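You operate a simulated robot arm through the tools that you are given. There is no shell and no other tool. Be economical: measure what you need, move in short steps, check, and stop when the job is done.

You are at the controls of a simulated robot arm. One attempt, no reset.

JOB
Seat the yellow ring in the test stub and clamp the blank on.
Fine: use the blue-knob blank; clamp shut, nut tight.
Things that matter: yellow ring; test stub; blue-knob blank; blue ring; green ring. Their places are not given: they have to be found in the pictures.

Only the result counts: the job must be done as asked and must still hold three seconds after the hand-in. Knocking over, shifting, dropping, spilling or breaking anything else fails it.

ROBOT AND FRAMES
A 6-joint arm with a two-finger parallel gripper, fixed in place. Base frame: the origin is at the foot of the arm, x ahead of it, y to its left, z up; the work surface is at about z = 0.8. Readings come in m, degrees, newtons and seconds.
With the tool pointing down near the work surface it reaches from about 0.34 to 0.76 m from the base axis. Its first joint turns from -66.0 to 66.0 degrees. Payload 2.45 kg.
Tool frame: the origin (TCP) lies between the finger pads and is the grasp point; the fingertips stand 0.024 m ahead of it; z points along the fingers, y is the line along which they close. Largest opening 0.068 m; finger width 0.017, thickness 0.01; the body of the gripper, 0.04 by 0.07 m, starts 0.041 m behind the TCP.
Orientation is that of the tool frame in the base frame, as [roll, pitch, yaw] about the fixed x, y, z axes, in that order (R = Rz(yaw) Ry(pitch) Rx(roll)). With the fingers straight down and closing along the base's y, the tool's x points along the base's -x, its y along +y and its z along -z.

CONTROLS
- The arm moves only by the tool move_arm. Its argument "plan" is a list that holds one entry, the list of rows, each a list of 7 numbers: the shift along the tool's x, y, z in units of 300 mm (1.0 is 300 mm), then the turn, a rotation vector about the tool's x, y, z in units of 180 degrees (1.0 is 180 degrees), then the gripper command, from -1 (fully open) to 1 (shut), values between in proportion. In form: [[[dx, dy, dz, ax, ay, az, fingers], ...]]. A call has 1 to 20 rows; each row is the pose to reach, as a shift and turn from the pose commanded when the call began, along the tool's axes at that moment. A call with a number of a shift or a turn outside -1 to 1 is refused whole. A row lasts 0.2 s, in which the tool goes at most 0.05 m and 8.6 degrees; a call with a longer step from one row to the next is refused whole, and so is a gripper value outside its range. Where a pose cannot be reached the arm comes as near as it can. A force on the tool above 40 N (or 10 N above the force at the start of the call, whichever is more), or a blocked arm, ends the call early, and 0.2 s more pass. The fingers move at their own pace (about 0.108 m/s each) and stop on an object; they squeeze with about 28 N. The grip force told is the motor's: it shows also when the fingers shut on nothing. Time passes only in rows, and 0.2 s behind the last, so rows that repeat a pose let the fingers close. The reply holds the time, the measured pose of the TCP, the force on the tool along the base axes, the opening and the grip force, in the units named above and with some noise.
- Cameras (640 x 400 px; columns grow to the right, rows downward): "scene" is fixed at [0.1786, 0.4293, 1.4555]; the picture's right is [-0.60, -0.80, 0.00], its down [-0.50, 0.37, -0.78] and it looks along [0.62, -0.46, -0.63] (base axes); focal length 332 px, centre (320, 200). "wrist" rides on the gripper at [-0.032, 0, -0.039] in the tool frame; the picture's right is [0.00, -1.00, 0.00], its down [0.97, 0.00, -0.24] and it looks along [0.24, 0.00, 0.97] (tool axes); focal length 218 px, centre (320, 200).
- capture(camera): a new picture of that camera. No time passes.
- point_at(camera, pixels): for up to 12 pixels [column, row] of the newest picture of that camera ("zoom" is the newest enlarged one), the place [x, y, z] in the base frame of the surface seen there, good to about 0.002 m. No time passes.
- close_up(camera, box): a new picture of the part [left, top, right, bottom] of that camera's present view, enlarged. No time passes.
- sign_off(): hands the job in; it is judged then, once.

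Keep the steps short. Do not move on a guess: measure, check each grasp and each placing, and mend mistakes. In all there are 80 turns and 46 pictures (those below and enlarged ones count). Leave the gripper open and the arm clear of the work at the hand-in unless told otherwise, and finish with a single line.

The tools are called after "Emit:" as a command line: name --argument value ..., lists and objects as JSON in quotes. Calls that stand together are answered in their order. move_arm: Moves the arm, as the interface text tells. Its arguments: {"type":"object","properties":{"plan":{"type":"array"}},"required":["plan"]} The other tools are called the same way: capture (camera) takes a picture; point_at (camera, pixels) gives the place of the surface under pixels of a picture; close_up (camera, box) takes an enlarged picture of a part of a camera's view; sign_off () hands the job in.

At the start:

```text
t: 0.0
position: [0.4351, -0.0138, 1.1573]
ee_rot: [-179.9, -0.1, 180.0]
contact_force: [0.1, 0.6, -0.6]
opening: 0.0679
grip_force: 0.0
```

scene: 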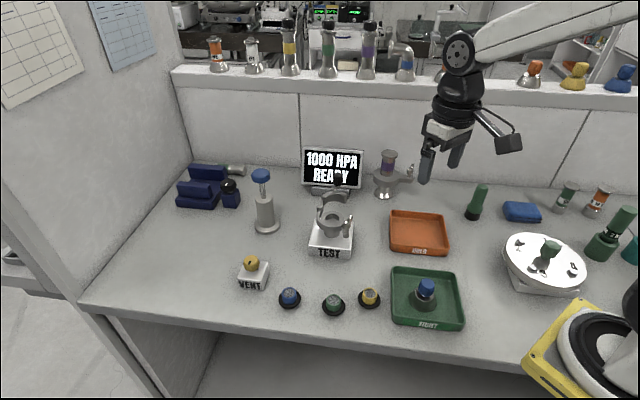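
wrist: 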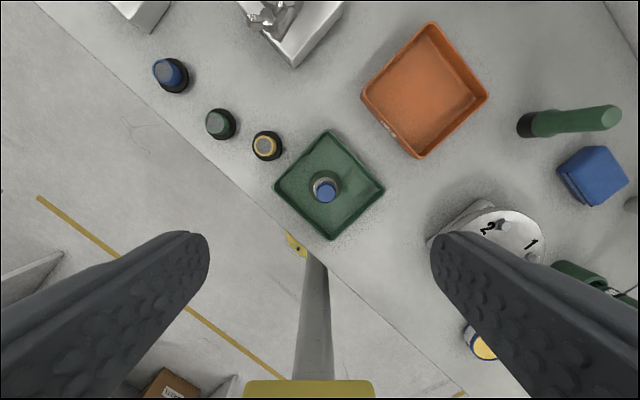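

I see the TEST stub near (332,230), three rings on the front edge near (290,297), (334,304) and (369,298), and a blue-knob blank in the green tray at (426,290). I'll enlarge these areas first.

Emit:
close_up --camera "scene" --box '[280, 160, 400, 270]'

Emit:
close_up --camera "scene" --box '[230, 240, 480, 340]'

```text
3.64 times, centred on (340, 215) of scene
```

zoom: 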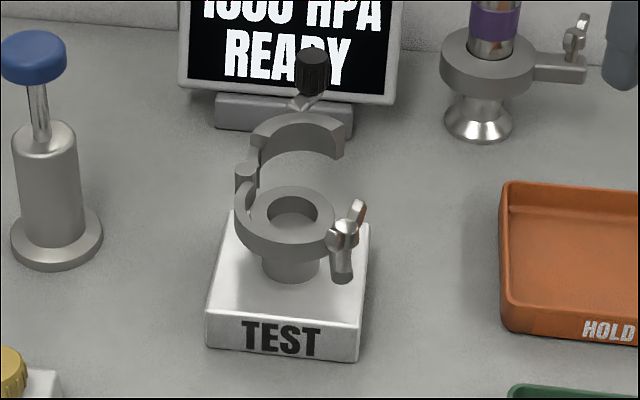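

```text
2.56 times, centred on (355, 290) of scene
```

zoom: 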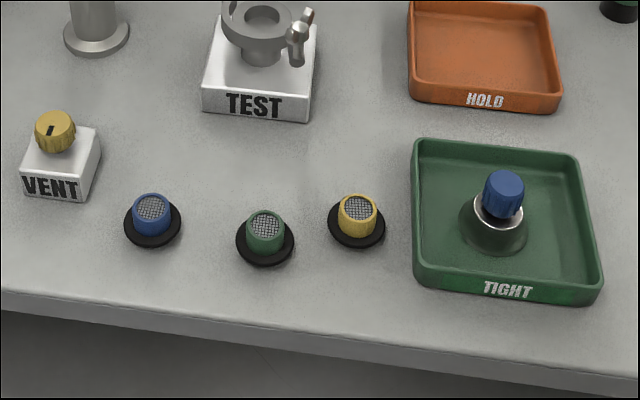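

The rings have coloured sleeves with mesh tops and black o-rings. Next I'll measure points on them and on the blank.

Emit:
point_at --camera "zoom" --pixels '[[358, 208], [358, 230], [333, 227], [383, 230], [357, 245], [503, 178], [503, 200], [495, 228], [493, 245], [440, 262], [341, 208], [376, 208]]'

Emit:
close_up --camera "scene" --box '[300, 165, 370, 265]'

```text
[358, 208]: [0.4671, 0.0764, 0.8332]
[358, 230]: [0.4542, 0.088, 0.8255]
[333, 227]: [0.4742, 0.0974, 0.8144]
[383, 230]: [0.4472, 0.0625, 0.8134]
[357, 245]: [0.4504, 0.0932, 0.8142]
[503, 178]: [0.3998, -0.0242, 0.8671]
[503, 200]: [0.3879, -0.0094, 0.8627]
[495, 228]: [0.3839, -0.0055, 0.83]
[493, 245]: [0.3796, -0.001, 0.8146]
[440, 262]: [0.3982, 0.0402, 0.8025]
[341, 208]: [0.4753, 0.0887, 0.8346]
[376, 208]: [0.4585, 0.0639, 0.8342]
```

```text
4.00 times, centred on (335, 215) of scene
```

zoom: 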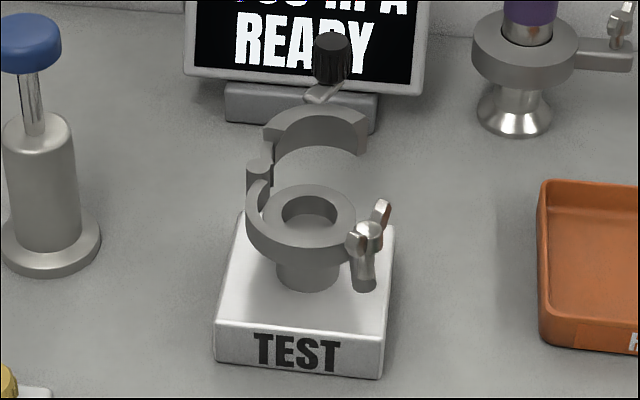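

Next I'll measure the stub and the clamp: stub face, hinge, moving half, black knob and wing nut.

Emit:
point_at --camera "zoom" --pixels '[[273, 210], [347, 215], [310, 188], [308, 238], [259, 170], [330, 45], [312, 100], [355, 140], [318, 115], [369, 232], [384, 210], [363, 270]]'

Emit:
point_at --camera "zoom" --pixels '[[310, 208], [270, 130], [360, 128], [330, 70], [365, 285], [355, 250], [300, 310], [300, 280], [515, 50], [600, 60], [632, 15], [333, 95]]'

```text
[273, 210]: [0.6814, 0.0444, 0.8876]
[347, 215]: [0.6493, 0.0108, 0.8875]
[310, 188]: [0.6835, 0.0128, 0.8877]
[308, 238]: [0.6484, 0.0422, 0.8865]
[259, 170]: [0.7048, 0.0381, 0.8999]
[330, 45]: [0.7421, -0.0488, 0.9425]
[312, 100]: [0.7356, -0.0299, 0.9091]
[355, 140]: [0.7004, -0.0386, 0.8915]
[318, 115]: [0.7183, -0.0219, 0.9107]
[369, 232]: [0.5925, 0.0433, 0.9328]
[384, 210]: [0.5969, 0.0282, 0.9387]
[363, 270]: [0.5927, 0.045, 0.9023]
```

```text
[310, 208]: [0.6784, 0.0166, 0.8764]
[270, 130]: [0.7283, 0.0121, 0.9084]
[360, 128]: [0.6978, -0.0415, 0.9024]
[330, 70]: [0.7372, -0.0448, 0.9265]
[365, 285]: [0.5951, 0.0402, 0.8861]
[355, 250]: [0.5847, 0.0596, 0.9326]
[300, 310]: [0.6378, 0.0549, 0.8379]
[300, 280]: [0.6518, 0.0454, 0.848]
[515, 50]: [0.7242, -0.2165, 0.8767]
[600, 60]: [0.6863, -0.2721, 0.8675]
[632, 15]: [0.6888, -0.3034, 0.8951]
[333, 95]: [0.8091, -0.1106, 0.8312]
```

The stub centre is about (0.666, 0.0275) with its face at z 0.8875, and the yellow ring is at about (0.467, 0.076). I'll move above the ring and look with the wrist camera.

Emit:
move_arm --plan '[[[-0.018, 0.05, 0.115, 0, 0, 0, -1], [-0.036, 0.1, 0.23, 0, 0, 0, -1], [-0.054, 0.15, 0.345, 0, 0, 0, -1], [-0.072, 0.2, 0.46, 0, 0, 0, -1], [-0.09, 0.25, 0.575, 0, 0, 0, -1], [-0.107, 0.3, 0.69, 0, 0, 0, -1], [-0.107, 0.3, 0.69, 0, 0, 0, -1]]]'

Emit:
capture --camera "wrist"

Emit:
close_up --camera "scene" --box '[345, 275, 395, 315]'

```text
t: 1.6
position: [0.4709, 0.0747, 0.9483]
ee_rot: [180.0, 0.0, -180.0]
contact_force: [-0.2, -0.5, -1.0]
opening: 0.068
grip_force: 0.2
```

```text
40 pictures are left
```

wrist: 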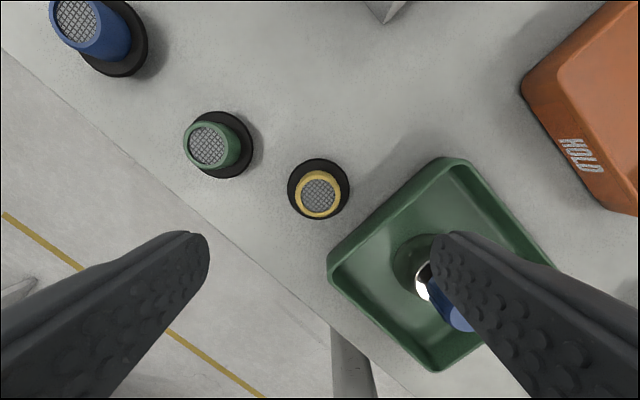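

```text
10.00 times, centred on (370, 295) of scene
```

zoom: 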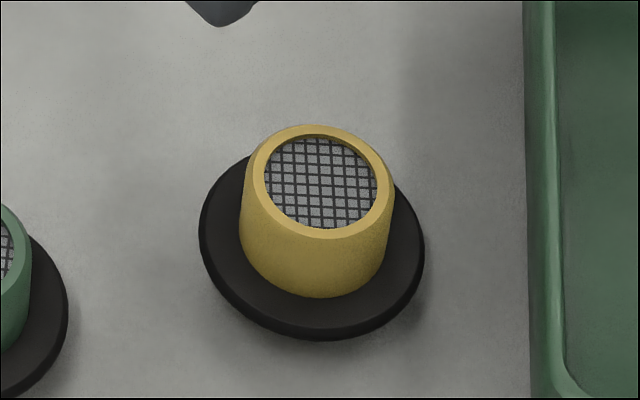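

I can see the yellow ring at (318,193) in the wrist view. I'll get its exact centre, the disc rim, and the table height.

Emit:
point_at --camera "wrist" --pixels '[[299, 193], [339, 194], [319, 174], [319, 214], [291, 185], [346, 185], [319, 161], [280, 190], [360, 190], [319, 194]]'

Emit:
point_at --camera "zoom" --pixels '[[320, 330], [320, 310], [320, 290], [320, 235], [210, 230], [415, 230], [320, 360], [320, 180]]'

```text
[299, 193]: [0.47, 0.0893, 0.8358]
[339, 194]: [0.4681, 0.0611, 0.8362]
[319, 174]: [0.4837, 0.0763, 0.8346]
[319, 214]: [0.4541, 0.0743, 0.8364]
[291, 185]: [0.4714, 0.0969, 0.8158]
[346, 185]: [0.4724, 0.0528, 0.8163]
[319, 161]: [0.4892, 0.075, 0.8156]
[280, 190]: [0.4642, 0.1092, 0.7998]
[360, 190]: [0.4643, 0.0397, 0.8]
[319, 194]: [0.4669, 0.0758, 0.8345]
```

```text
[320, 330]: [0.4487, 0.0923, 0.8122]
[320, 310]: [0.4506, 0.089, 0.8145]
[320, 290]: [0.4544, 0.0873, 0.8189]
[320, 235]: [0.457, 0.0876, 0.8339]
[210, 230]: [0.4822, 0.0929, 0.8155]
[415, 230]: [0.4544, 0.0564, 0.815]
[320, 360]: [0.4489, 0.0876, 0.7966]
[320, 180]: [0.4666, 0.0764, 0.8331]
```

The ring centre is about (0.4685, 0.0755), its sleeve radius 0.0145, disc top at 0.815 and sleeve top at 0.835. Before grasping it, I'll look at the clamp from above.

Emit:
move_arm --plan '[[[0, 0, -0.14, 0, 0, 0, -1], [-0.14, -0.04, -0.233, 0, 0, 0, -1], [-0.28, -0.08, -0.25, 0, 0, 0, -1], [-0.42, -0.12, -0.25, 0, 0, 0, -1], [-0.55, -0.157, -0.25, 0, 0, 0, -1], [-0.55, -0.157, -0.25, 0, 0, 0, -1]]]'

Emit:
capture --camera "wrist"

```text
refused: row 2 steps farther than a row can; nothing moved
```

```text
38 pictures are left
```

wrist: 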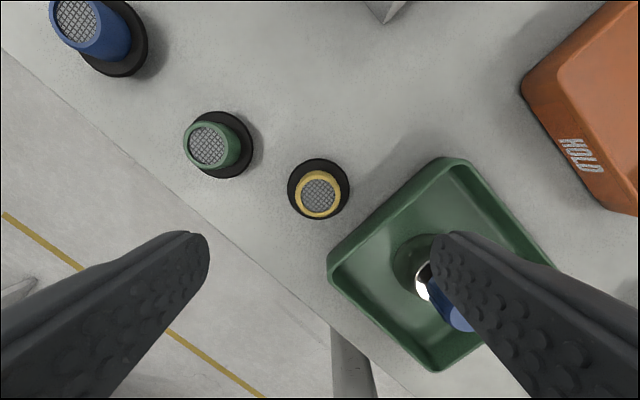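

That plan was refused because one step was too long, so I'll send it again with shorter steps.

Emit:
move_arm --plan '[[[0, 0, -0.14, 0, 0, 0, -1], [-0.1, -0.03, -0.233, 0, 0, 0, -1], [-0.22, -0.06, -0.25, 0, 0, 0, -1], [-0.34, -0.1, -0.25, 0, 0, 0, -1], [-0.45, -0.13, -0.25, 0, 0, 0, -1], [-0.55, -0.157, -0.25, 0, 0, 0, -1], [-0.55, -0.157, -0.25, 0, 0, 0, -1]]]'

Emit:
close_up --camera "wrist" --box '[160, 0, 480, 200]'

```text
t: 3.2
position: [0.6335, 0.0303, 1.0246]
ee_rot: [180.0, 0.0, -179.9]
contact_force: [-0.6, 0.2, 0.6]
opening: 0.068
grip_force: 0.1
```

```text
2.00 times, centred on (320, 100) of wrist
```

zoom: 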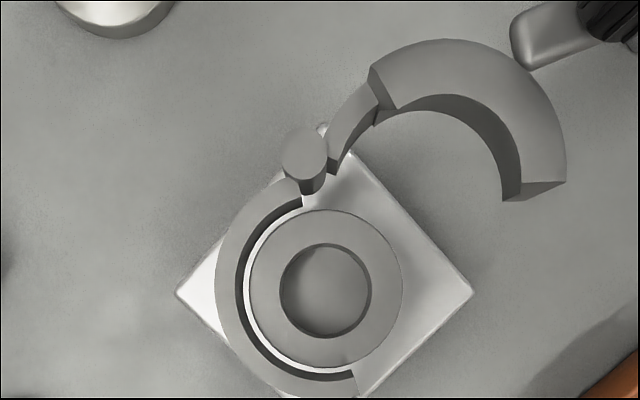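

The clamp half swings in the horizontal plane about the hinge. I'll take the full wrist view to see the swing bolt, and measure some points.

Emit:
point_at --camera "zoom" --pixels '[[248, 285], [402, 285], [325, 212], [325, 364], [280, 290], [371, 290], [305, 150], [225, 270], [330, 385], [470, 70], [540, 130], [620, 15]]'

Emit:
capture --camera "wrist"

```text
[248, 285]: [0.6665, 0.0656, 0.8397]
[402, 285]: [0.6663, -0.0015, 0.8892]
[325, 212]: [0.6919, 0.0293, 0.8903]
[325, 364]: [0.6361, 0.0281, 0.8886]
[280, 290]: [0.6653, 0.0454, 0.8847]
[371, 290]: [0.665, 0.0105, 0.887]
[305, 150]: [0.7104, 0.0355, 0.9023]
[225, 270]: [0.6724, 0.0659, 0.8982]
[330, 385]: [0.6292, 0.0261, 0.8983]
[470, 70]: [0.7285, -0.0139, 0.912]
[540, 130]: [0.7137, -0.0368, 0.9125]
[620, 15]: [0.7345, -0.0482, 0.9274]
```

```text
36 pictures are left
```

wrist: 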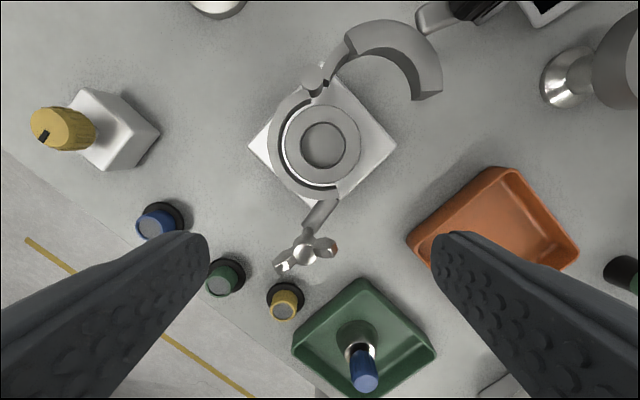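

The stub centre is (0.664, 0.028), bore radius about 0.0175, with the fixed clamp half on the +y side. I'll go back to the yellow ring and stop just above it.

Emit:
move_arm --plan '[[[0.12, 0.03, 0, 0, 0, 0, -1], [0.24, 0.07, 0, 0, 0, 0, -1], [0.36, 0.11, 0.03, 0, 0, 0, -1], [0.46, 0.14, 0.13, 0, 0, 0, -1], [0.548, 0.153, 0.25, 0, 0, 0, -1], [0.548, 0.153, 0.4, 0, 0, 0, -1], [0.548, 0.153, 0.48, 0, 0, 0, -1], [0.548, 0.153, 0.48, 0, 0, 0, -1]]]'

Emit:
capture --camera "wrist"

```text
t: 5.0
position: [0.4681, 0.0753, 0.8825]
ee_rot: [180.0, 0.0, 180.0]
contact_force: [0.3, 0.0, 0.8]
opening: 0.0679
grip_force: 0.1
```

```text
35 pictures are left
```

wrist: 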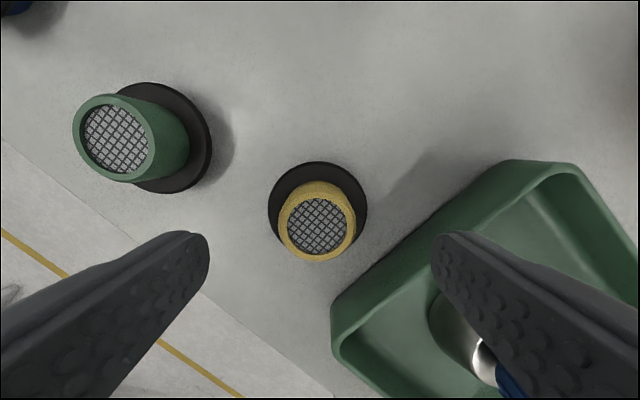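

The ring is centred. The tray rim is close to the right finger, so I'll narrow the fingers to 0.05 before descending to z 0.842, with the tips just above the disc. Then I'll close.

Emit:
move_arm --plan '[[[0, 0, 0, 0, 0, 0, -0.47], [0, 0, 0.05, 0, 0, 0, -0.47], [0, 0, 0.1, 0, 0, 0, -0.47], [0, 0, 0.135, 0, 0, 0, -0.47], [0, 0, 0.135, 0, 0, 0, -0.47]]]'

Emit:
close_up --camera "scene" --box '[320, 250, 420, 320]'

```text
t: 6.2
position: [0.4683, 0.0755, 0.8417]
ee_rot: [179.9, -0.1, -179.9]
contact_force: [0.1, 0.2, 0.0]
opening: 0.05
grip_force: 0.1
```

```text
5.71 times, centred on (370, 285) of scene
```

zoom: 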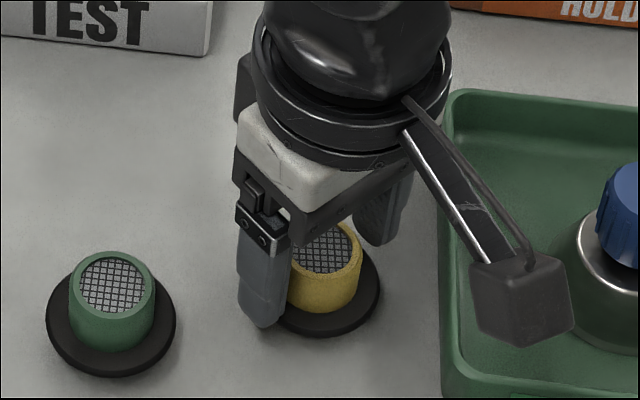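

The fingers straddle the sleeve. I'll close them and lift 5 cm.

Emit:
move_arm --plan '[[[0, 0, 0, 0, 0, 0, 1], [0, 0, 0, 0, 0, 0, 1], [0, 0, 0, 0, 0, 0, 1], [0, 0, -0.03, 0, 0, 0, 1], [0, 0, -0.1, 0, 0, 0, 1], [0, 0, -0.2, 0, 0, 0, 1], [0, 0, -0.3, 0, 0, 0, 1], [0, 0, -0.3, 0, 0, 0, 1]]]'

Emit:
close_up --camera "scene" --box '[320, 210, 420, 320]'

```text
t: 8.0
position: [0.4676, 0.075, 0.9316]
ee_rot: [180.0, 0.0, 179.9]
contact_force: [0.1, -0.2, -1.0]
opening: 0.0312
grip_force: 28.1
```

```text
3.64 times, centred on (370, 265) of scene
```

zoom: 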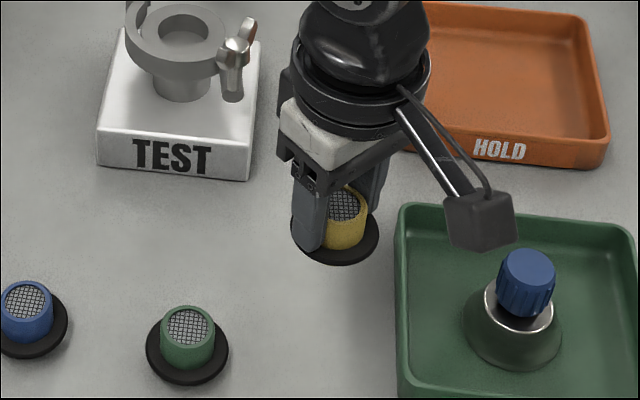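

The black disc rises with the ring, so it is the o-ring. I'll lift higher to see the ring's side and underside from the scene camera.

Emit:
move_arm --plan '[[[0, 0, -0.16, 0, 0, 0, 1], [0, 0, -0.32, 0, 0, 0, 1], [0, 0, -0.48, 0, 0, 0, 1], [0, 0, -0.64, 0, 0, 0, 1], [0, 0, -0.8, 0, 0, 0, 1], [0, 0, -0.95, 0, 0, 0, 1], [0, 0, -0.95, 0, 0, 0, 1]]]'

Emit:
capture --camera "scene"

```text
t: 9.6
position: [0.4696, 0.0771, 1.216]
ee_rot: [-180.0, 0.0, -180.0]
contact_force: [0.9, -0.4, 0.2]
opening: 0.0317
grip_force: 27.7
```

```text
32 pictures are left
```

scene: 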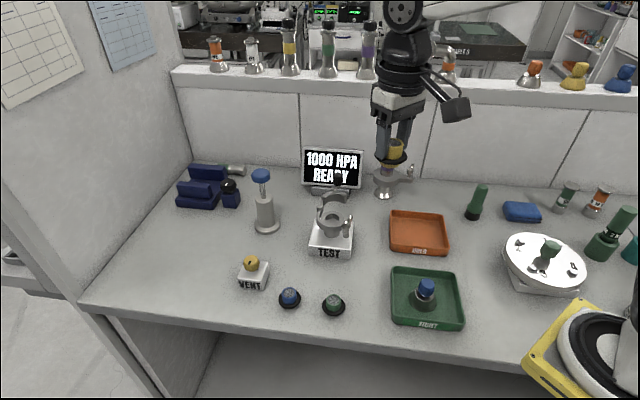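

Emit:
close_up --camera "scene" --box '[365, 120, 425, 180]'

```text
6.67 times, centred on (395, 150) of scene
```

zoom: 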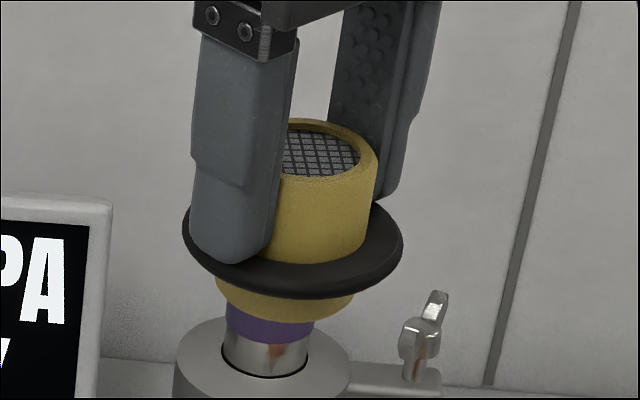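

The yellow sleeve also extends about 8 mm below the o-ring, so it goes straight down into the bore. I'll carry it above the stub.

Emit:
move_arm --plan '[[[-0.09, -0.022, 0.1, 0, 0, 0, 1], [-0.18, -0.044, 0.2, 0, 0, 0, 1], [-0.27, -0.066, 0.3, 0, 0, 0, 1], [-0.36, -0.088, 0.4, 0, 0, 0, 1], [-0.45, -0.11, 0.5, 0, 0, 0, 1], [-0.55, -0.135, 0.6, 0, 0, 0, 1], [-0.653, -0.158, 0.67, 0, 0, 0, 1], [-0.653, -0.158, 0.75, 0, 0, 0, 1], [-0.653, -0.158, 0.85, 0, 0, 0, 1], [-0.653, -0.158, 0.85, 0, 0, 0, 1]]]'

Emit:
capture --camera "wrist"

Emit:
close_up --camera "scene" --box '[290, 150, 380, 260]'

```text
t: 11.8
position: [0.6635, 0.0273, 0.9612]
ee_rot: [179.9, 0.0, 180.0]
contact_force: [-0.2, 0.8, -0.5]
opening: 0.0314
grip_force: 27.7
```

```text
30 pictures are left
```

wrist: 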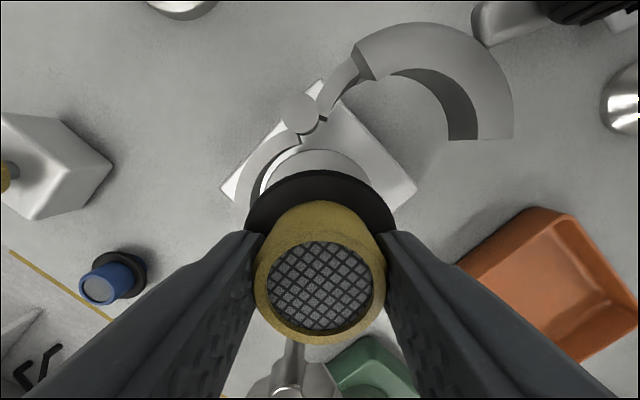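

```text
3.64 times, centred on (335, 205) of scene
```

zoom: 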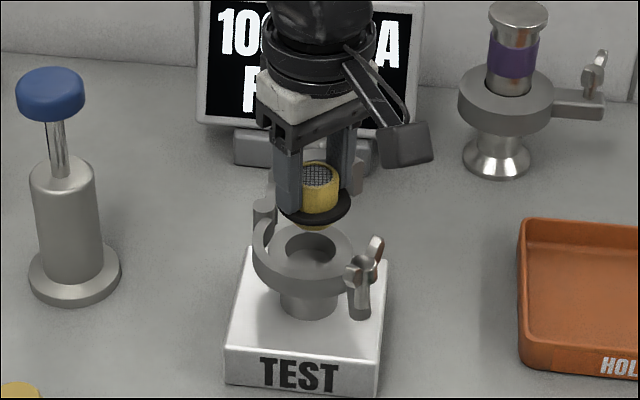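

The ring is lined up over the bore. I'll lower it slowly and watch the force.

Emit:
move_arm --plan '[[[0, 0, 0.05, 0, 0, 0, 1], [0, 0, 0.09, 0, 0, 0, 1], [0, 0, 0.105, 0, 0, 0, 1], [0, 0, 0.118, 0, 0, 0, 1], [0, 0, 0.126, 0, 0, 0, 1], [0, 0, 0.126, 0, 0, 0, 1]]]'

Emit:
close_up --camera "scene" --box '[290, 180, 370, 250]'

```text
t: 13.2
position: [0.6634, 0.0271, 0.9234]
ee_rot: [180.0, 0.0, -179.9]
contact_force: [0.2, -0.9, -0.7]
opening: 0.0314
grip_force: 27.2
```

```text
5.71 times, centred on (330, 215) of scene
```

zoom: 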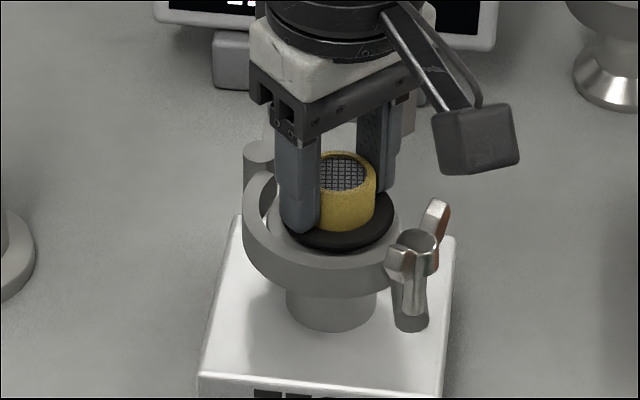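

The sleeve has entered the bore without force. I'll lower in 1 mm steps to find contact.

Emit:
move_arm --plan '[[[0, 0, 0.004, 0, 0, 0, 1], [0, 0, 0.007, 0, 0, 0, 1], [0, 0, 0.007, 0, 0, 0, 1]]]'

```text
t: 14.0
position: [0.6626, 0.029, 0.9214]
ee_rot: [179.9, 0.0, 180.0]
contact_force: [-0.2, -0.2, 0.1]
opening: 0.0313
grip_force: 27.8
```

Emit:
move_arm --plan '[[[0, 0, 0.004, 0, 0, 0, 1], [0, 0, 0.008, 0, 0, 0, 1], [0, 0, 0.008, 0, 0, 0, 1]]]'

```text
t: 14.8
position: [0.6638, 0.028, 0.9196]
ee_rot: [-180.0, 0.1, 180.0]
contact_force: [-1.5, 1.1, 5.8]
opening: 0.0313
grip_force: 28.2
```

There is 5.8 N of contact, so the o-ring is on the flange. I'll open the fingers slightly, so they stay clear of the clamp, and go straight up.

Emit:
move_arm --plan '[[[0, 0, 0, 0, 0, 0, -0.1], [0, 0, 0, 0, 0, 0, -0.1], [0, 0, -0.03, 0, 0, 0, -0.1], [0, 0, -0.08, 0, 0, 0, -0.1], [0, 0, -0.2, 0, 0, 0, -0.1], [0, 0, -0.35, 0, 0, 0, -0.1], [0.12, 0, -0.4, 0, 0, 0, -1], [0.12, 0, -0.4, 0, 0, 0, -1]]]'

Emit:
capture --camera "wrist"

Emit:
close_up --camera "scene" --box '[290, 165, 370, 250]'

```text
t: 16.6
position: [0.6305, 0.0253, 1.0393]
ee_rot: [-180.0, 0.1, 180.0]
contact_force: [-0.5, -0.2, 0.2]
opening: 0.068
grip_force: 0.0
```

```text
27 pictures are left
```

wrist: 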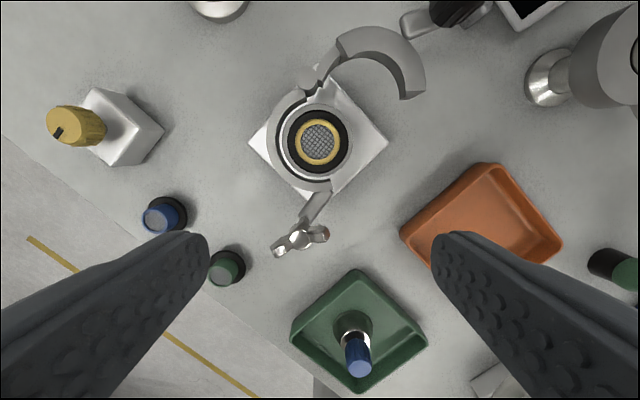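

```text
4.71 times, centred on (330, 208) of scene
```

zoom: 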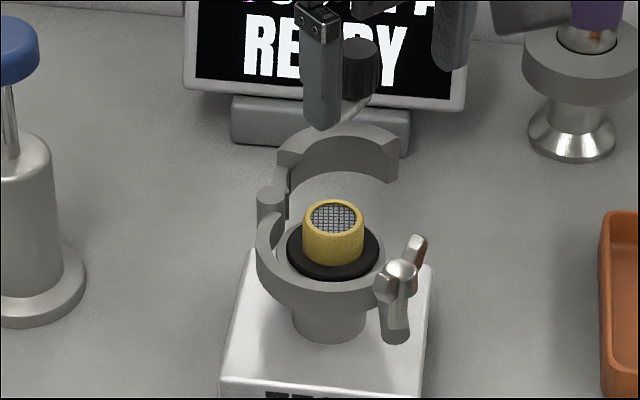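

The ring is seated flat. I'll measure the seated ring, then the blank in the green tray.

Emit:
point_at --camera "zoom" --pixels '[[334, 219], [305, 222], [362, 222], [334, 240], [300, 265], [380, 255], [290, 250], [335, 277], [268, 200], [400, 268], [418, 245], [385, 290]]'

Emit:
close_up --camera "scene" --box '[380, 260, 470, 335]'

```text
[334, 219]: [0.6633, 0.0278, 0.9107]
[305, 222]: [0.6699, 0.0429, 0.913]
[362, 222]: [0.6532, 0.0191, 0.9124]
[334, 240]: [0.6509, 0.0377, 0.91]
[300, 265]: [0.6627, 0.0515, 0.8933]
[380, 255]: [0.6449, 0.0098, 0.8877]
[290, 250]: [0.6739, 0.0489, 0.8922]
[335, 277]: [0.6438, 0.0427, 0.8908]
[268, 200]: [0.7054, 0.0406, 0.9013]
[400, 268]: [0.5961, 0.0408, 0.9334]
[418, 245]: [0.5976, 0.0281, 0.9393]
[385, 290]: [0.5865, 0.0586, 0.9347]
```

```text
5.33 times, centred on (425, 298) of scene
```

zoom: 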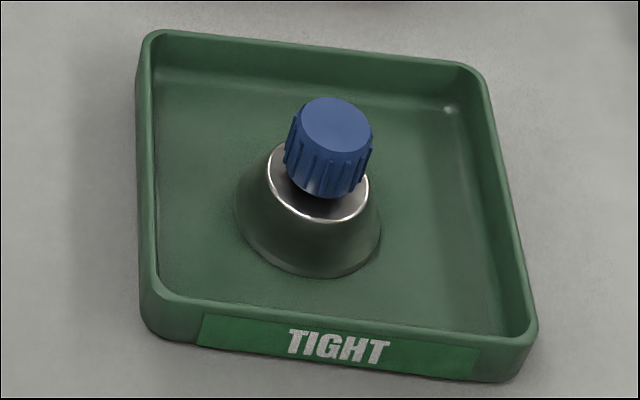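

Emit:
point_at --camera "zoom" --pixels '[[338, 124], [305, 128], [371, 128], [338, 98], [338, 150], [330, 190], [290, 165], [368, 190], [310, 262], [240, 220], [378, 235], [450, 300]]'

Emit:
point_at --camera "wrist" --pixels '[[360, 366], [318, 145], [345, 315], [373, 325], [298, 236]]'

```text
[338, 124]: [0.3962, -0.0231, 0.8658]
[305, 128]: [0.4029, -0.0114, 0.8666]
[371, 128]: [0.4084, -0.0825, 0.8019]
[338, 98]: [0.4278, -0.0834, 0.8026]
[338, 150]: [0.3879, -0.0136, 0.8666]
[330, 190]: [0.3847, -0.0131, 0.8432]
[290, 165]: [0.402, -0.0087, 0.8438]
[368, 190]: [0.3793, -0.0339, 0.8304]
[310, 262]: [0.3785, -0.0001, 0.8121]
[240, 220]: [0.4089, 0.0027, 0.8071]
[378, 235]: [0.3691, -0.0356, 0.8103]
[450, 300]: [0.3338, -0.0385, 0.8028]
```

```text
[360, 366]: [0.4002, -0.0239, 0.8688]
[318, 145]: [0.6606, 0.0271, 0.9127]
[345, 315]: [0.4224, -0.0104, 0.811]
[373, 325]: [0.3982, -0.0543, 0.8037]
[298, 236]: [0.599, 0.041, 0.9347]
```

The blue knob top is at about (0.396, -0.0235, 0.867), with a radius of about 0.0135. I'll move above it.

Emit:
move_arm --plan '[[[0.15, -0.03, 0, 0, 0, 0, -1], [0.3, -0.06, 0, 0, 0, 0, -1], [0.45, -0.1, 0, 0, 0, 0, -1], [0.6, -0.13, 0, 0, 0, 0, -1], [0.72, -0.155, 0.06, 0, 0, 0, -1], [0.777, -0.168, 0.17, 0, 0, 0, -1], [0.777, -0.168, 0.3, 0, 0, 0, -1], [0.777, -0.168, 0.38, 0, 0, 0, -1], [0.777, -0.168, 0.38, 0, 0, 0, -1]]]'

Emit:
capture --camera "wrist"

```text
t: 18.6
position: [0.3951, -0.0236, 0.9259]
ee_rot: [-179.9, 0.0, 180.0]
contact_force: [-0.7, -0.1, 0.8]
opening: 0.0678
grip_force: 0.0
```

```text
24 pictures are left
```

wrist: 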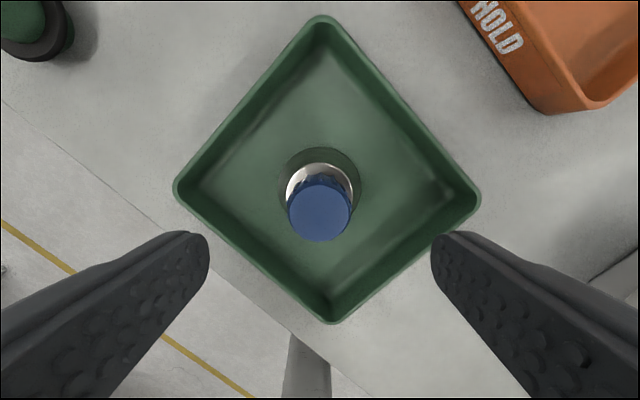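

Emit:
point_at --camera "wrist" --pixels '[[289, 212], [349, 212], [319, 184], [319, 238], [319, 172], [300, 178]]'

Emit:
move_arm --plan '[[[0, 0, 0.08, 0, 0, 0, -0.6], [0, 0, 0.16, 0, 0, 0, -0.6], [0, 0, 0.21, 0, 0, 0, -0.6], [0, 0, 0.21, 0, 0, 0, -0.6]]]'

Emit:
close_up --camera "scene" --box '[380, 245, 470, 335]'

```text
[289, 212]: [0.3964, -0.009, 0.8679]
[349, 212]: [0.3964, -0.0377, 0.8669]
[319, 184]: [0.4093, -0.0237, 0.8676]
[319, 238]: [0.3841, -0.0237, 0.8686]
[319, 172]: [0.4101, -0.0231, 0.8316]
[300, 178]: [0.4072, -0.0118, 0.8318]
```

```text
t: 19.6
position: [0.3953, -0.0217, 0.8616]
ee_rot: [179.9, 0.1, 180.0]
contact_force: [-0.5, 0.0, 0.8]
opening: 0.0543
grip_force: 0.1
```

```text
4.44 times, centred on (425, 290) of scene
```

zoom: 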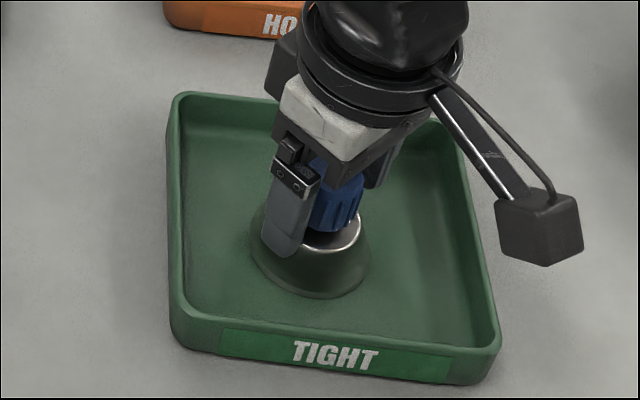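

The fingers straddle the knob. I'll close and lift slowly.

Emit:
move_arm --plan '[[[0, 0, 0, 0, 0, 0, 1], [0, 0, 0, 0, 0, 0, 1], [0, 0, 0, 0, 0, 0, 1], [0, 0, -0.03, 0, 0, 0, 1], [0, 0, -0.1, 0, 0, 0, 1], [0, 0, -0.22, 0, 0, 0, 1], [0, 0, -0.36, 0, 0, 0, 1], [0, 0, -0.5, 0, 0, 0, 1], [0, 0, -0.64, 0, 0, 0, 1], [0, 0, -0.8, 0, 0, 0, 1], [0, 0, -0.8, 0, 0, 0, 1]]]'

Emit:
close_up --camera "scene" --box '[370, 120, 490, 240]'

```text
t: 22.0
position: [0.394, -0.0225, 1.1032]
ee_rot: [-180.0, 0.0, 180.0]
contact_force: [0.2, -0.2, -1.8]
opening: 0.0293
grip_force: 27.8
```

```text
3.33 times, centred on (430, 180) of scene
```

zoom: 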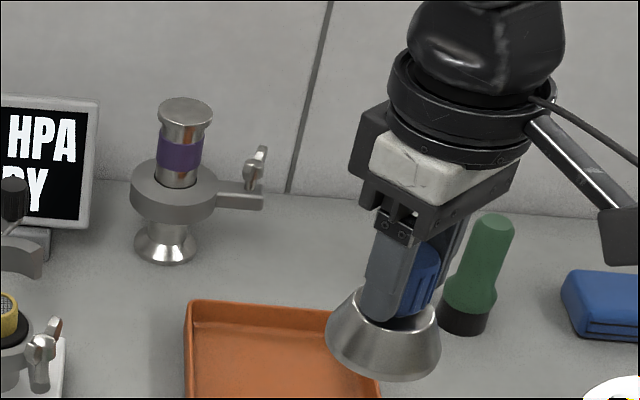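

The blank is held securely. I'll carry it above the stub, keeping its base above the ring.

Emit:
move_arm --plan '[[[-0.14, 0.025, 0, 0, 0, 0, 1], [-0.28, 0.05, 0, 0, 0, 0, 1], [-0.42, 0.08, 0, 0, 0, 0, 1], [-0.56, 0.105, 0, 0, 0, 0, 1], [-0.7, 0.13, 0, 0, 0, 0, 1], [-0.82, 0.155, 0.05, 0, 0, 0, 1], [-0.893, 0.169, 0.14, 0, 0, 0, 1], [-0.893, 0.169, 0.27, 0, 0, 0, 1], [-0.893, 0.169, 0.37, 0, 0, 0, 1], [-0.893, 0.169, 0.37, 0, 0, 0, 1]]]'

Emit:
capture --camera "wrist"

Emit:
close_up --camera "scene" --box '[290, 150, 380, 250]'

```text
t: 24.2
position: [0.663, 0.0303, 0.989]
ee_rot: [-180.0, 0.0, -180.0]
contact_force: [-0.3, -0.3, -0.4]
opening: 0.0291
grip_force: 28.4
```

```text
21 pictures are left
```

wrist: 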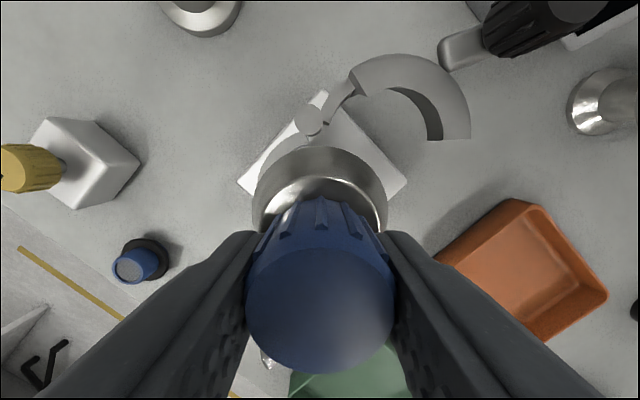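

```text
4.00 times, centred on (335, 200) of scene
```

zoom: 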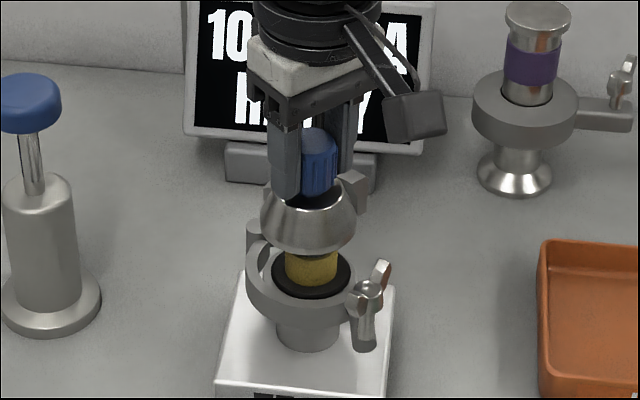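

I'll check where the blank's base rim actually sits relative to the stub.

Emit:
point_at --camera "wrist" --pixels '[[255, 205], [385, 205], [320, 150], [320, 320], [252, 320], [390, 320], [258, 190], [382, 190]]'

Emit:
point_at --camera "zoom" --pixels '[[262, 225], [355, 225], [310, 252], [318, 140], [282, 270], [342, 270], [313, 275]]'

Emit:
move_arm --plan '[[[0, 0, 0, 0, 0, 0, 1]]]'

```text
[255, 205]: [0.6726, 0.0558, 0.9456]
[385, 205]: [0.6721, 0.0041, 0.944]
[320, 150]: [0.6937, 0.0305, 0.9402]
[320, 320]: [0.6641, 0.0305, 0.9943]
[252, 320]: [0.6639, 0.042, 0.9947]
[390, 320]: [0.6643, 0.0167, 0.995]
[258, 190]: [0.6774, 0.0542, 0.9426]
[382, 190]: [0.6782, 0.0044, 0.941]
```

```text
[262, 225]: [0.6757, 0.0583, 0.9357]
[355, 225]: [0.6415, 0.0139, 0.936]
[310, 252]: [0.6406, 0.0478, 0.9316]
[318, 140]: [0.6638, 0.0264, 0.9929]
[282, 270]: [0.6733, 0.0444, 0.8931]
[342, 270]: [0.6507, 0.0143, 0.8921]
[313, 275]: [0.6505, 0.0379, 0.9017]
```

```text
t: 24.6
position: [0.6631, 0.0294, 0.9898]
ee_rot: [-179.9, 0.0, 180.0]
contact_force: [-1.1, 0.0, -1.0]
opening: 0.0289
grip_force: 28.2
```

The blank's centre is about (0.664, 0.0297), while the stub is at y 0.028. I'll shift y by -1.5 mm and lower slowly.

Emit:
move_arm --plan '[[[0, -0.005, 0, 0, 0, 0, 1], [0, -0.005, 0.03, 0, 0, 0, 1], [0, -0.005, 0.06, 0, 0, 0, 1], [0, -0.005, 0.08, 0, 0, 0, 1], [0, -0.005, 0.095, 0, 0, 0, 1], [0, -0.005, 0.105, 0, 0, 0, 1], [0, -0.005, 0.105, 0, 0, 0, 1]]]'

Emit:
close_up --camera "scene" --box '[290, 160, 370, 250]'

```text
t: 26.2
position: [0.6631, 0.0279, 0.9598]
ee_rot: [-180.0, 0.0, 179.9]
contact_force: [0.4, 0.0, -1.0]
opening: 0.029
grip_force: 27.7
```

```text
4.44 times, centred on (330, 205) of scene
```

zoom: 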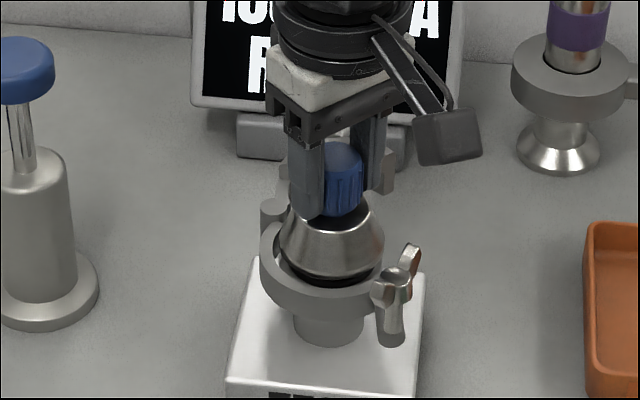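

The base is over the ring and inside the clamp, with no force. I'll continue down in fine steps.

Emit:
move_arm --plan '[[[0, 0, 0.007, 0, 0, 0, 1], [0, 0, 0.014, 0, 0, 0, 1], [0, 0, 0.02, 0, 0, 0, 1], [0, 0, 0.02, 0, 0, 0, 1]]]'

```text
t: 27.2
position: [0.6633, 0.0264, 0.9538]
ee_rot: [179.9, 0.1, 180.0]
contact_force: [-0.5, -0.9, 3.4]
opening: 0.0292
grip_force: 27.8
```

Emit:
move_arm --plan '[[[0, 0, 0.003, 0, 0, 0, 1], [0, 0, 0.006, 0, 0, 0, 1], [0, 0, 0.006, 0, 0, 0, 1]]]'

Emit:
close_up --camera "scene" --box '[290, 160, 370, 250]'

```text
t: 28.0
position: [0.6632, 0.0256, 0.9535]
ee_rot: [179.9, 0.2, 180.0]
contact_force: [-1.8, -1.5, 18.4]
opening: 0.0289
grip_force: 27.9
```

```text
4.44 times, centred on (330, 205) of scene
```

zoom: 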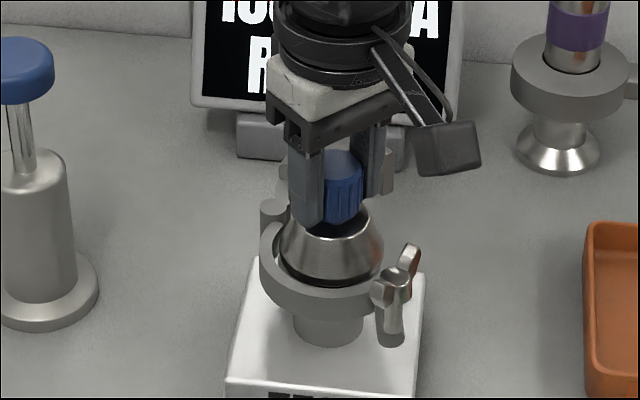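

It is seated, with 18 N at the expected height (base at 0.895). I'll release and go straight up.

Emit:
move_arm --plan '[[[0, 0, -0.004, 0, 0, 0, 1], [0, 0, -0.006, 0, 0, 0, -0.5], [0, 0, -0.006, 0, 0, 0, -0.5], [0, 0, -0.006, 0, 0, 0, -0.5], [0, 0, -0.08, 0, 0, 0, -0.5], [0, 0, -0.2, 0, 0, 0, -0.5], [0.1, 0, -0.28, 0, 0, 0, -0.5], [0.1, 0, -0.35, 0, 0, 0, -0.5], [0.1, 0, -0.35, 0, 0, 0, -0.5]]]'

Emit:
capture --camera "wrist"

Emit:
close_up --camera "scene" --box '[290, 160, 370, 250]'

```text
t: 30.0
position: [0.6315, 0.0257, 1.0578]
ee_rot: [-179.9, 0.0, -180.0]
contact_force: [-0.5, 0.8, -0.4]
opening: 0.051
grip_force: 0.0
```

```text
17 pictures are left
```

wrist: 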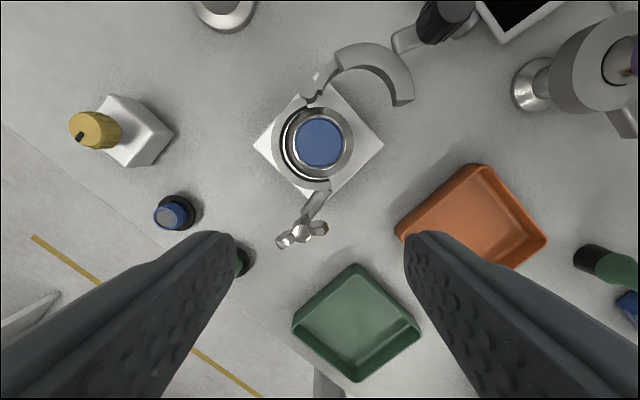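

```text
4.44 times, centred on (330, 205) of scene
```

zoom: 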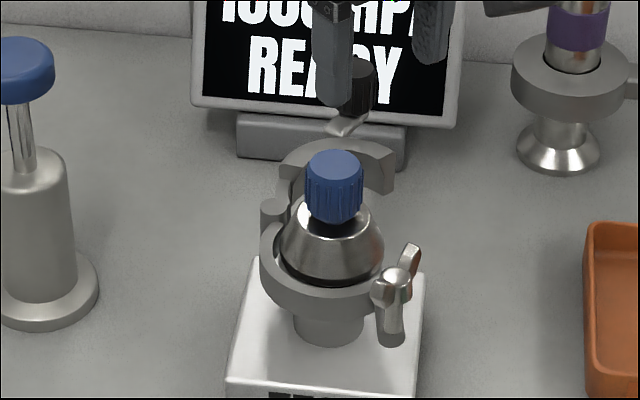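

The blank sits level. Next is closing the clamp. I'll move toward the black knob of the moving half to measure it.

Emit:
move_arm --plan '[[[-0.12, -0.12, 0, 0, 0, 0, -0.5], [-0.22, -0.24, 0, 0, 0, 0, -0.5], [-0.22, -0.24, 0, 0, 0, 0, -0.5]]]'

Emit:
capture --camera "wrist"

```text
refused: row 1 steps farther than a row can; nothing moved
```

```text
15 pictures are left
```

wrist: 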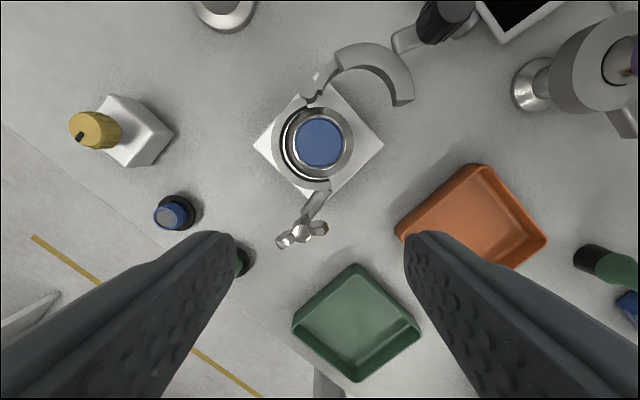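

That step was slightly too long, so I'll split it.

Emit:
move_arm --plan '[[[-0.08, -0.08, 0, 0, 0, 0, -0.5], [-0.15, -0.16, 0, 0, 0, 0, -0.5], [-0.22, -0.24, 0, 0, 0, 0, -0.5], [-0.22, -0.24, 0, 0, 0, 0, -0.5]]]'

Emit:
capture --camera "wrist"

```text
t: 31.0
position: [0.6974, -0.0468, 1.0544]
ee_rot: [-180.0, 0.0, 180.0]
contact_force: [-1.0, 0.5, -1.0]
opening: 0.0512
grip_force: 0.0
```

```text
14 pictures are left
```

wrist: 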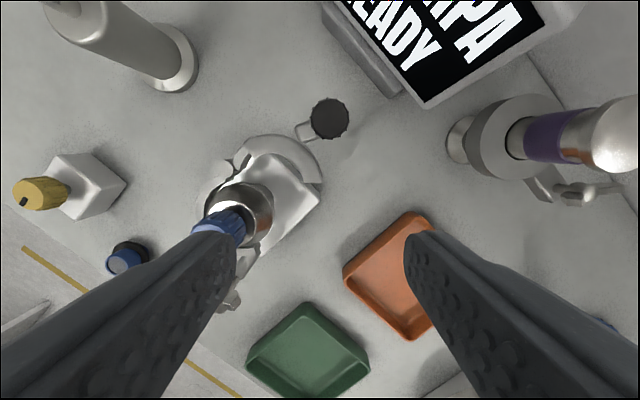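

Emit:
point_at --camera "wrist" --pixels '[[331, 117], [314, 118], [347, 118], [331, 101], [331, 134], [303, 130], [425, 104], [350, 20], [530, 30], [380, 60], [395, 90], [233, 165]]'

```text
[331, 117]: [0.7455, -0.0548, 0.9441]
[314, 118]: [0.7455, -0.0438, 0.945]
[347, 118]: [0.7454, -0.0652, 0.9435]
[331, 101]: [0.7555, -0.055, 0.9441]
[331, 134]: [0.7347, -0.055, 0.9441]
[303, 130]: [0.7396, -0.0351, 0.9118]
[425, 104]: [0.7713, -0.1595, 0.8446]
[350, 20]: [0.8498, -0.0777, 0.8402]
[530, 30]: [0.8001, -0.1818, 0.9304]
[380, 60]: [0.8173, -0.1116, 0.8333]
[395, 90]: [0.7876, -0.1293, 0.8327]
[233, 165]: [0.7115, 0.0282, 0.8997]
```

The black knob is at (0.745, -0.055), top at z 0.944 and radius 0.011. The hinge is at about (0.708, 0.0375). I'll descend around the knob and grasp it.

Emit:
move_arm --plan '[[[-0.08, -0.014, 0, 0, 0, 0, -0.5], [-0.16, -0.028, 0.1, 0, 0, 0, -0.5], [-0.16, -0.028, 0.2, 0, 0, 0, -0.5], [-0.16, -0.028, 0.3, 0, 0, 0, -0.5], [-0.16, -0.028, 0.37, 0, 0, 0, -0.5], [-0.16, -0.028, 0.37, 0, 0, 0, -0.5]]]'

Emit:
capture --camera "wrist"

```text
t: 32.4
position: [0.7458, -0.0549, 0.9431]
ee_rot: [180.0, 0.0, -179.9]
contact_force: [-0.4, 0.6, 0.1]
opening: 0.0507
grip_force: 0.0
```

```text
13 pictures are left
```

wrist: 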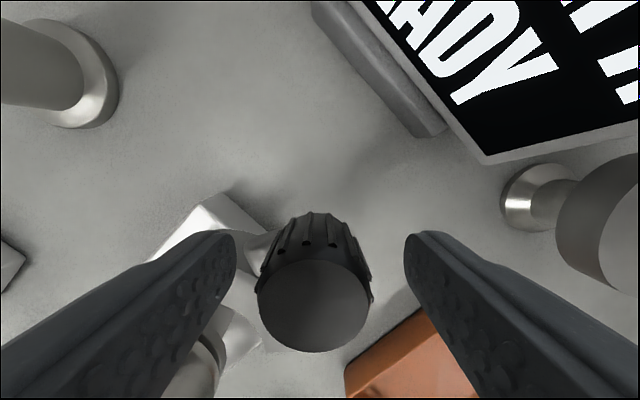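

It's well centred. I'll close on the knob, then swing the first 15° about the hinge, turning the tool with it.

Emit:
move_arm --plan '[[[0, 0, 0, 0, 0, 0, 1], [0, 0, 0, 0, 0, 0, 1], [0, 0, 0, 0, 0, 0, 1], [0.0273, -0.0097, 0, 0, 0, 0.0278, 1], [0.0553, -0.0167, 0, 0, 0, 0.0556, 1], [0.084, -0.0217, 0, 0, 0, 0.0833, 1], [0.084, -0.0217, 0, 0, 0, 0.0833, 1]]]'

Emit:
close_up --camera "scene" --box '[290, 150, 380, 250]'

```text
t: 34.0
position: [0.7217, -0.0607, 0.9434]
ee_rot: [180.0, -0.1, 165.0]
contact_force: [0.4, 10.2, -9.4]
opening: 0.0247
grip_force: 41.2
```

```text
4.00 times, centred on (335, 200) of scene
```

zoom: 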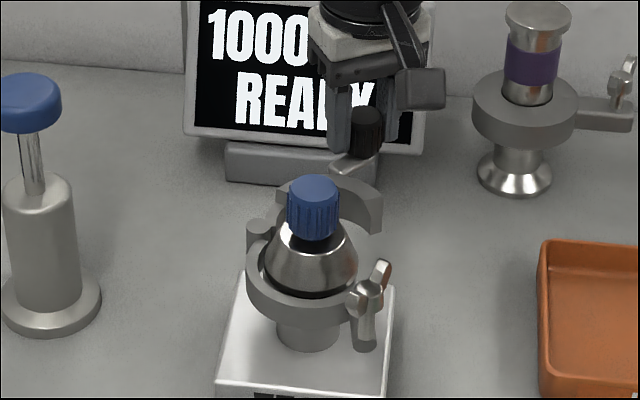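

The clamp half is following. The +y reaction means the hinge sits slightly further out than I assumed, so I've refitted it to about (0.712, 0.037). I'll swing the next 30°.

Emit:
move_arm --plan '[[[0.0277, -0.0053, 0, 0, 0, 0.0317, 1], [0.061, -0.0123, 0, 0, 0, 0.065, 1], [0.0947, -0.016, 0, 0, 0, 0.0983, 1], [0.129, -0.016, 0, 0, 0, 0.1317, 1], [0.163, -0.0123, 0, 0, 0, 0.165, 1], [0.163, -0.0123, 0, 0, 0, 0.165, 1]]]'

Emit:
close_up --camera "scene" --box '[290, 150, 380, 250]'

```text
t: 35.4
position: [0.672, -0.0535, 0.9429]
ee_rot: [-179.7, -0.1, 135.1]
contact_force: [-12.5, -26.7, -12.8]
opening: 0.0249
grip_force: 40.2
```

```text
4.00 times, centred on (335, 200) of scene
```

zoom: 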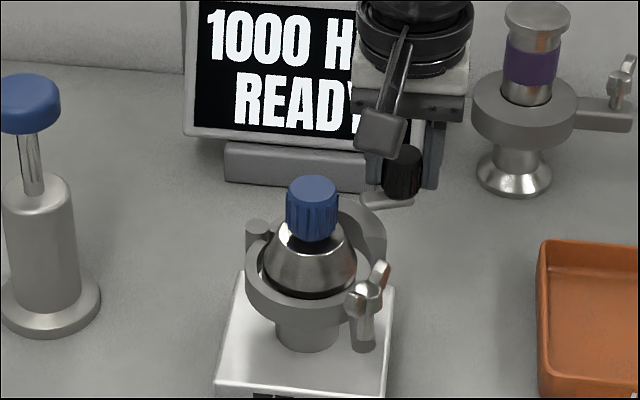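

Force is now pushing outward by about 29 N, so the radius was slightly short. The first hinge fit (0.708, 0.0375) works better, so I'll continue with it for 15° more.

Emit:
move_arm --plan '[[[0.025, -0.0193, 0, 0, 0, 0.03, 1], [0.0528, -0.0269, 0, 0, 0, 0.058, 1], [0.0813, -0.0323, 0, 0, 0, 0.0857, 1], [0.0813, -0.0323, 0, 0, 0, 0.0857, 1]]]'

Emit:
capture --camera "wrist"

```text
t: 36.4
position: [0.6488, -0.0395, 0.9453]
ee_rot: [-180.0, -0.1, 119.9]
contact_force: [-7.1, -10.4, -19.3]
opening: 0.0247
grip_force: 40.8
```

```text
10 pictures are left
```

wrist: 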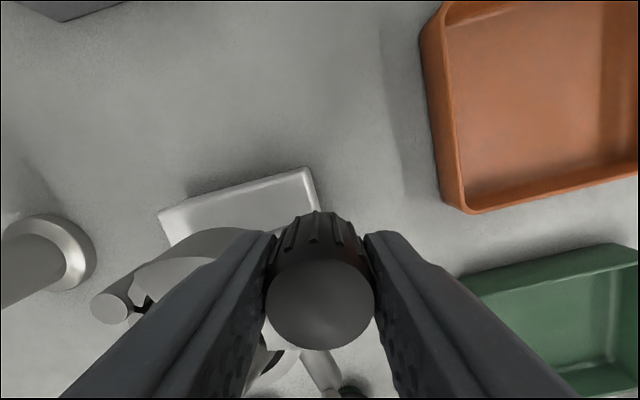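

Still swinging freely. I'll go on in small steps to find the closed stop.

Emit:
move_arm --plan '[[[0.0135, -0.005, 0.003, 0, 0, 0.0139, 1], [0.027, -0.01, 0.004, 0, 0, 0.0278, 1], [0.041, -0.014, 0.004, 0, 0, 0.0417, 1], [0.041, -0.014, 0.004, 0, 0, 0.0417, 1]]]'

Emit:
close_up --camera "scene" --box '[290, 150, 380, 250]'

```text
t: 37.4
position: [0.6426, -0.0333, 0.9457]
ee_rot: [179.4, 0.4, 112.2]
contact_force: [17.0, -20.0, -7.5]
opening: 0.0252
grip_force: 40.5
```

```text
4.00 times, centred on (335, 200) of scene
```

zoom: 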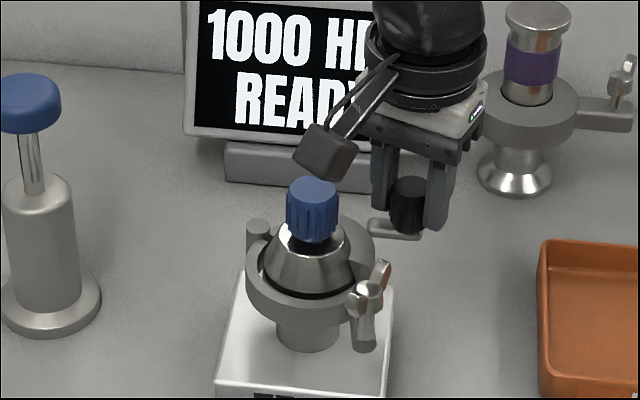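

There is tangential resistance of about 26 N at roughly the predicted angle, so the clamp is at its closed stop. I'll release and go up.

Emit:
move_arm --plan '[[[-0.005, 0.002, 0, 0, 0, 0, -0.5], [-0.005, 0.002, 0, 0, 0, 0, -0.5], [-0.005, 0.002, 0, 0, 0, 0, -0.5], [-0.005, 0.002, -0.1, 0, 0, 0, -0.5], [-0.005, 0.002, -0.25, 0, 0, 0, -0.5], [-0.005, 0.002, -0.4, 0, 0, 0, -0.5], [-0.005, 0.002, -0.4, 0, 0, 0, -0.5]]]'

Emit:
capture --camera "wrist"

```text
t: 39.0
position: [0.6426, -0.0339, 1.0655]
ee_rot: [179.9, 0.0, 112.3]
contact_force: [0.8, 0.1, 1.0]
opening: 0.0507
grip_force: 0.0
```

```text
8 pictures are left
```

wrist: 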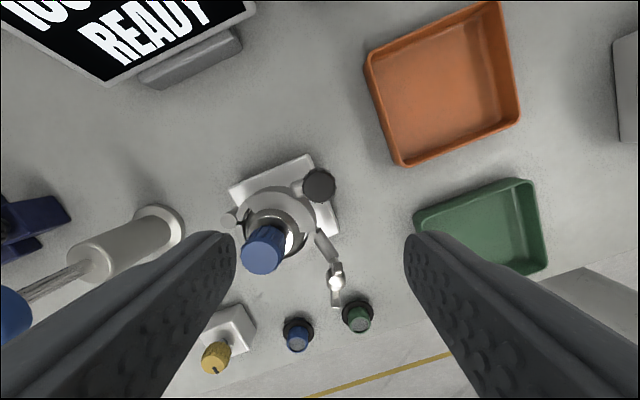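

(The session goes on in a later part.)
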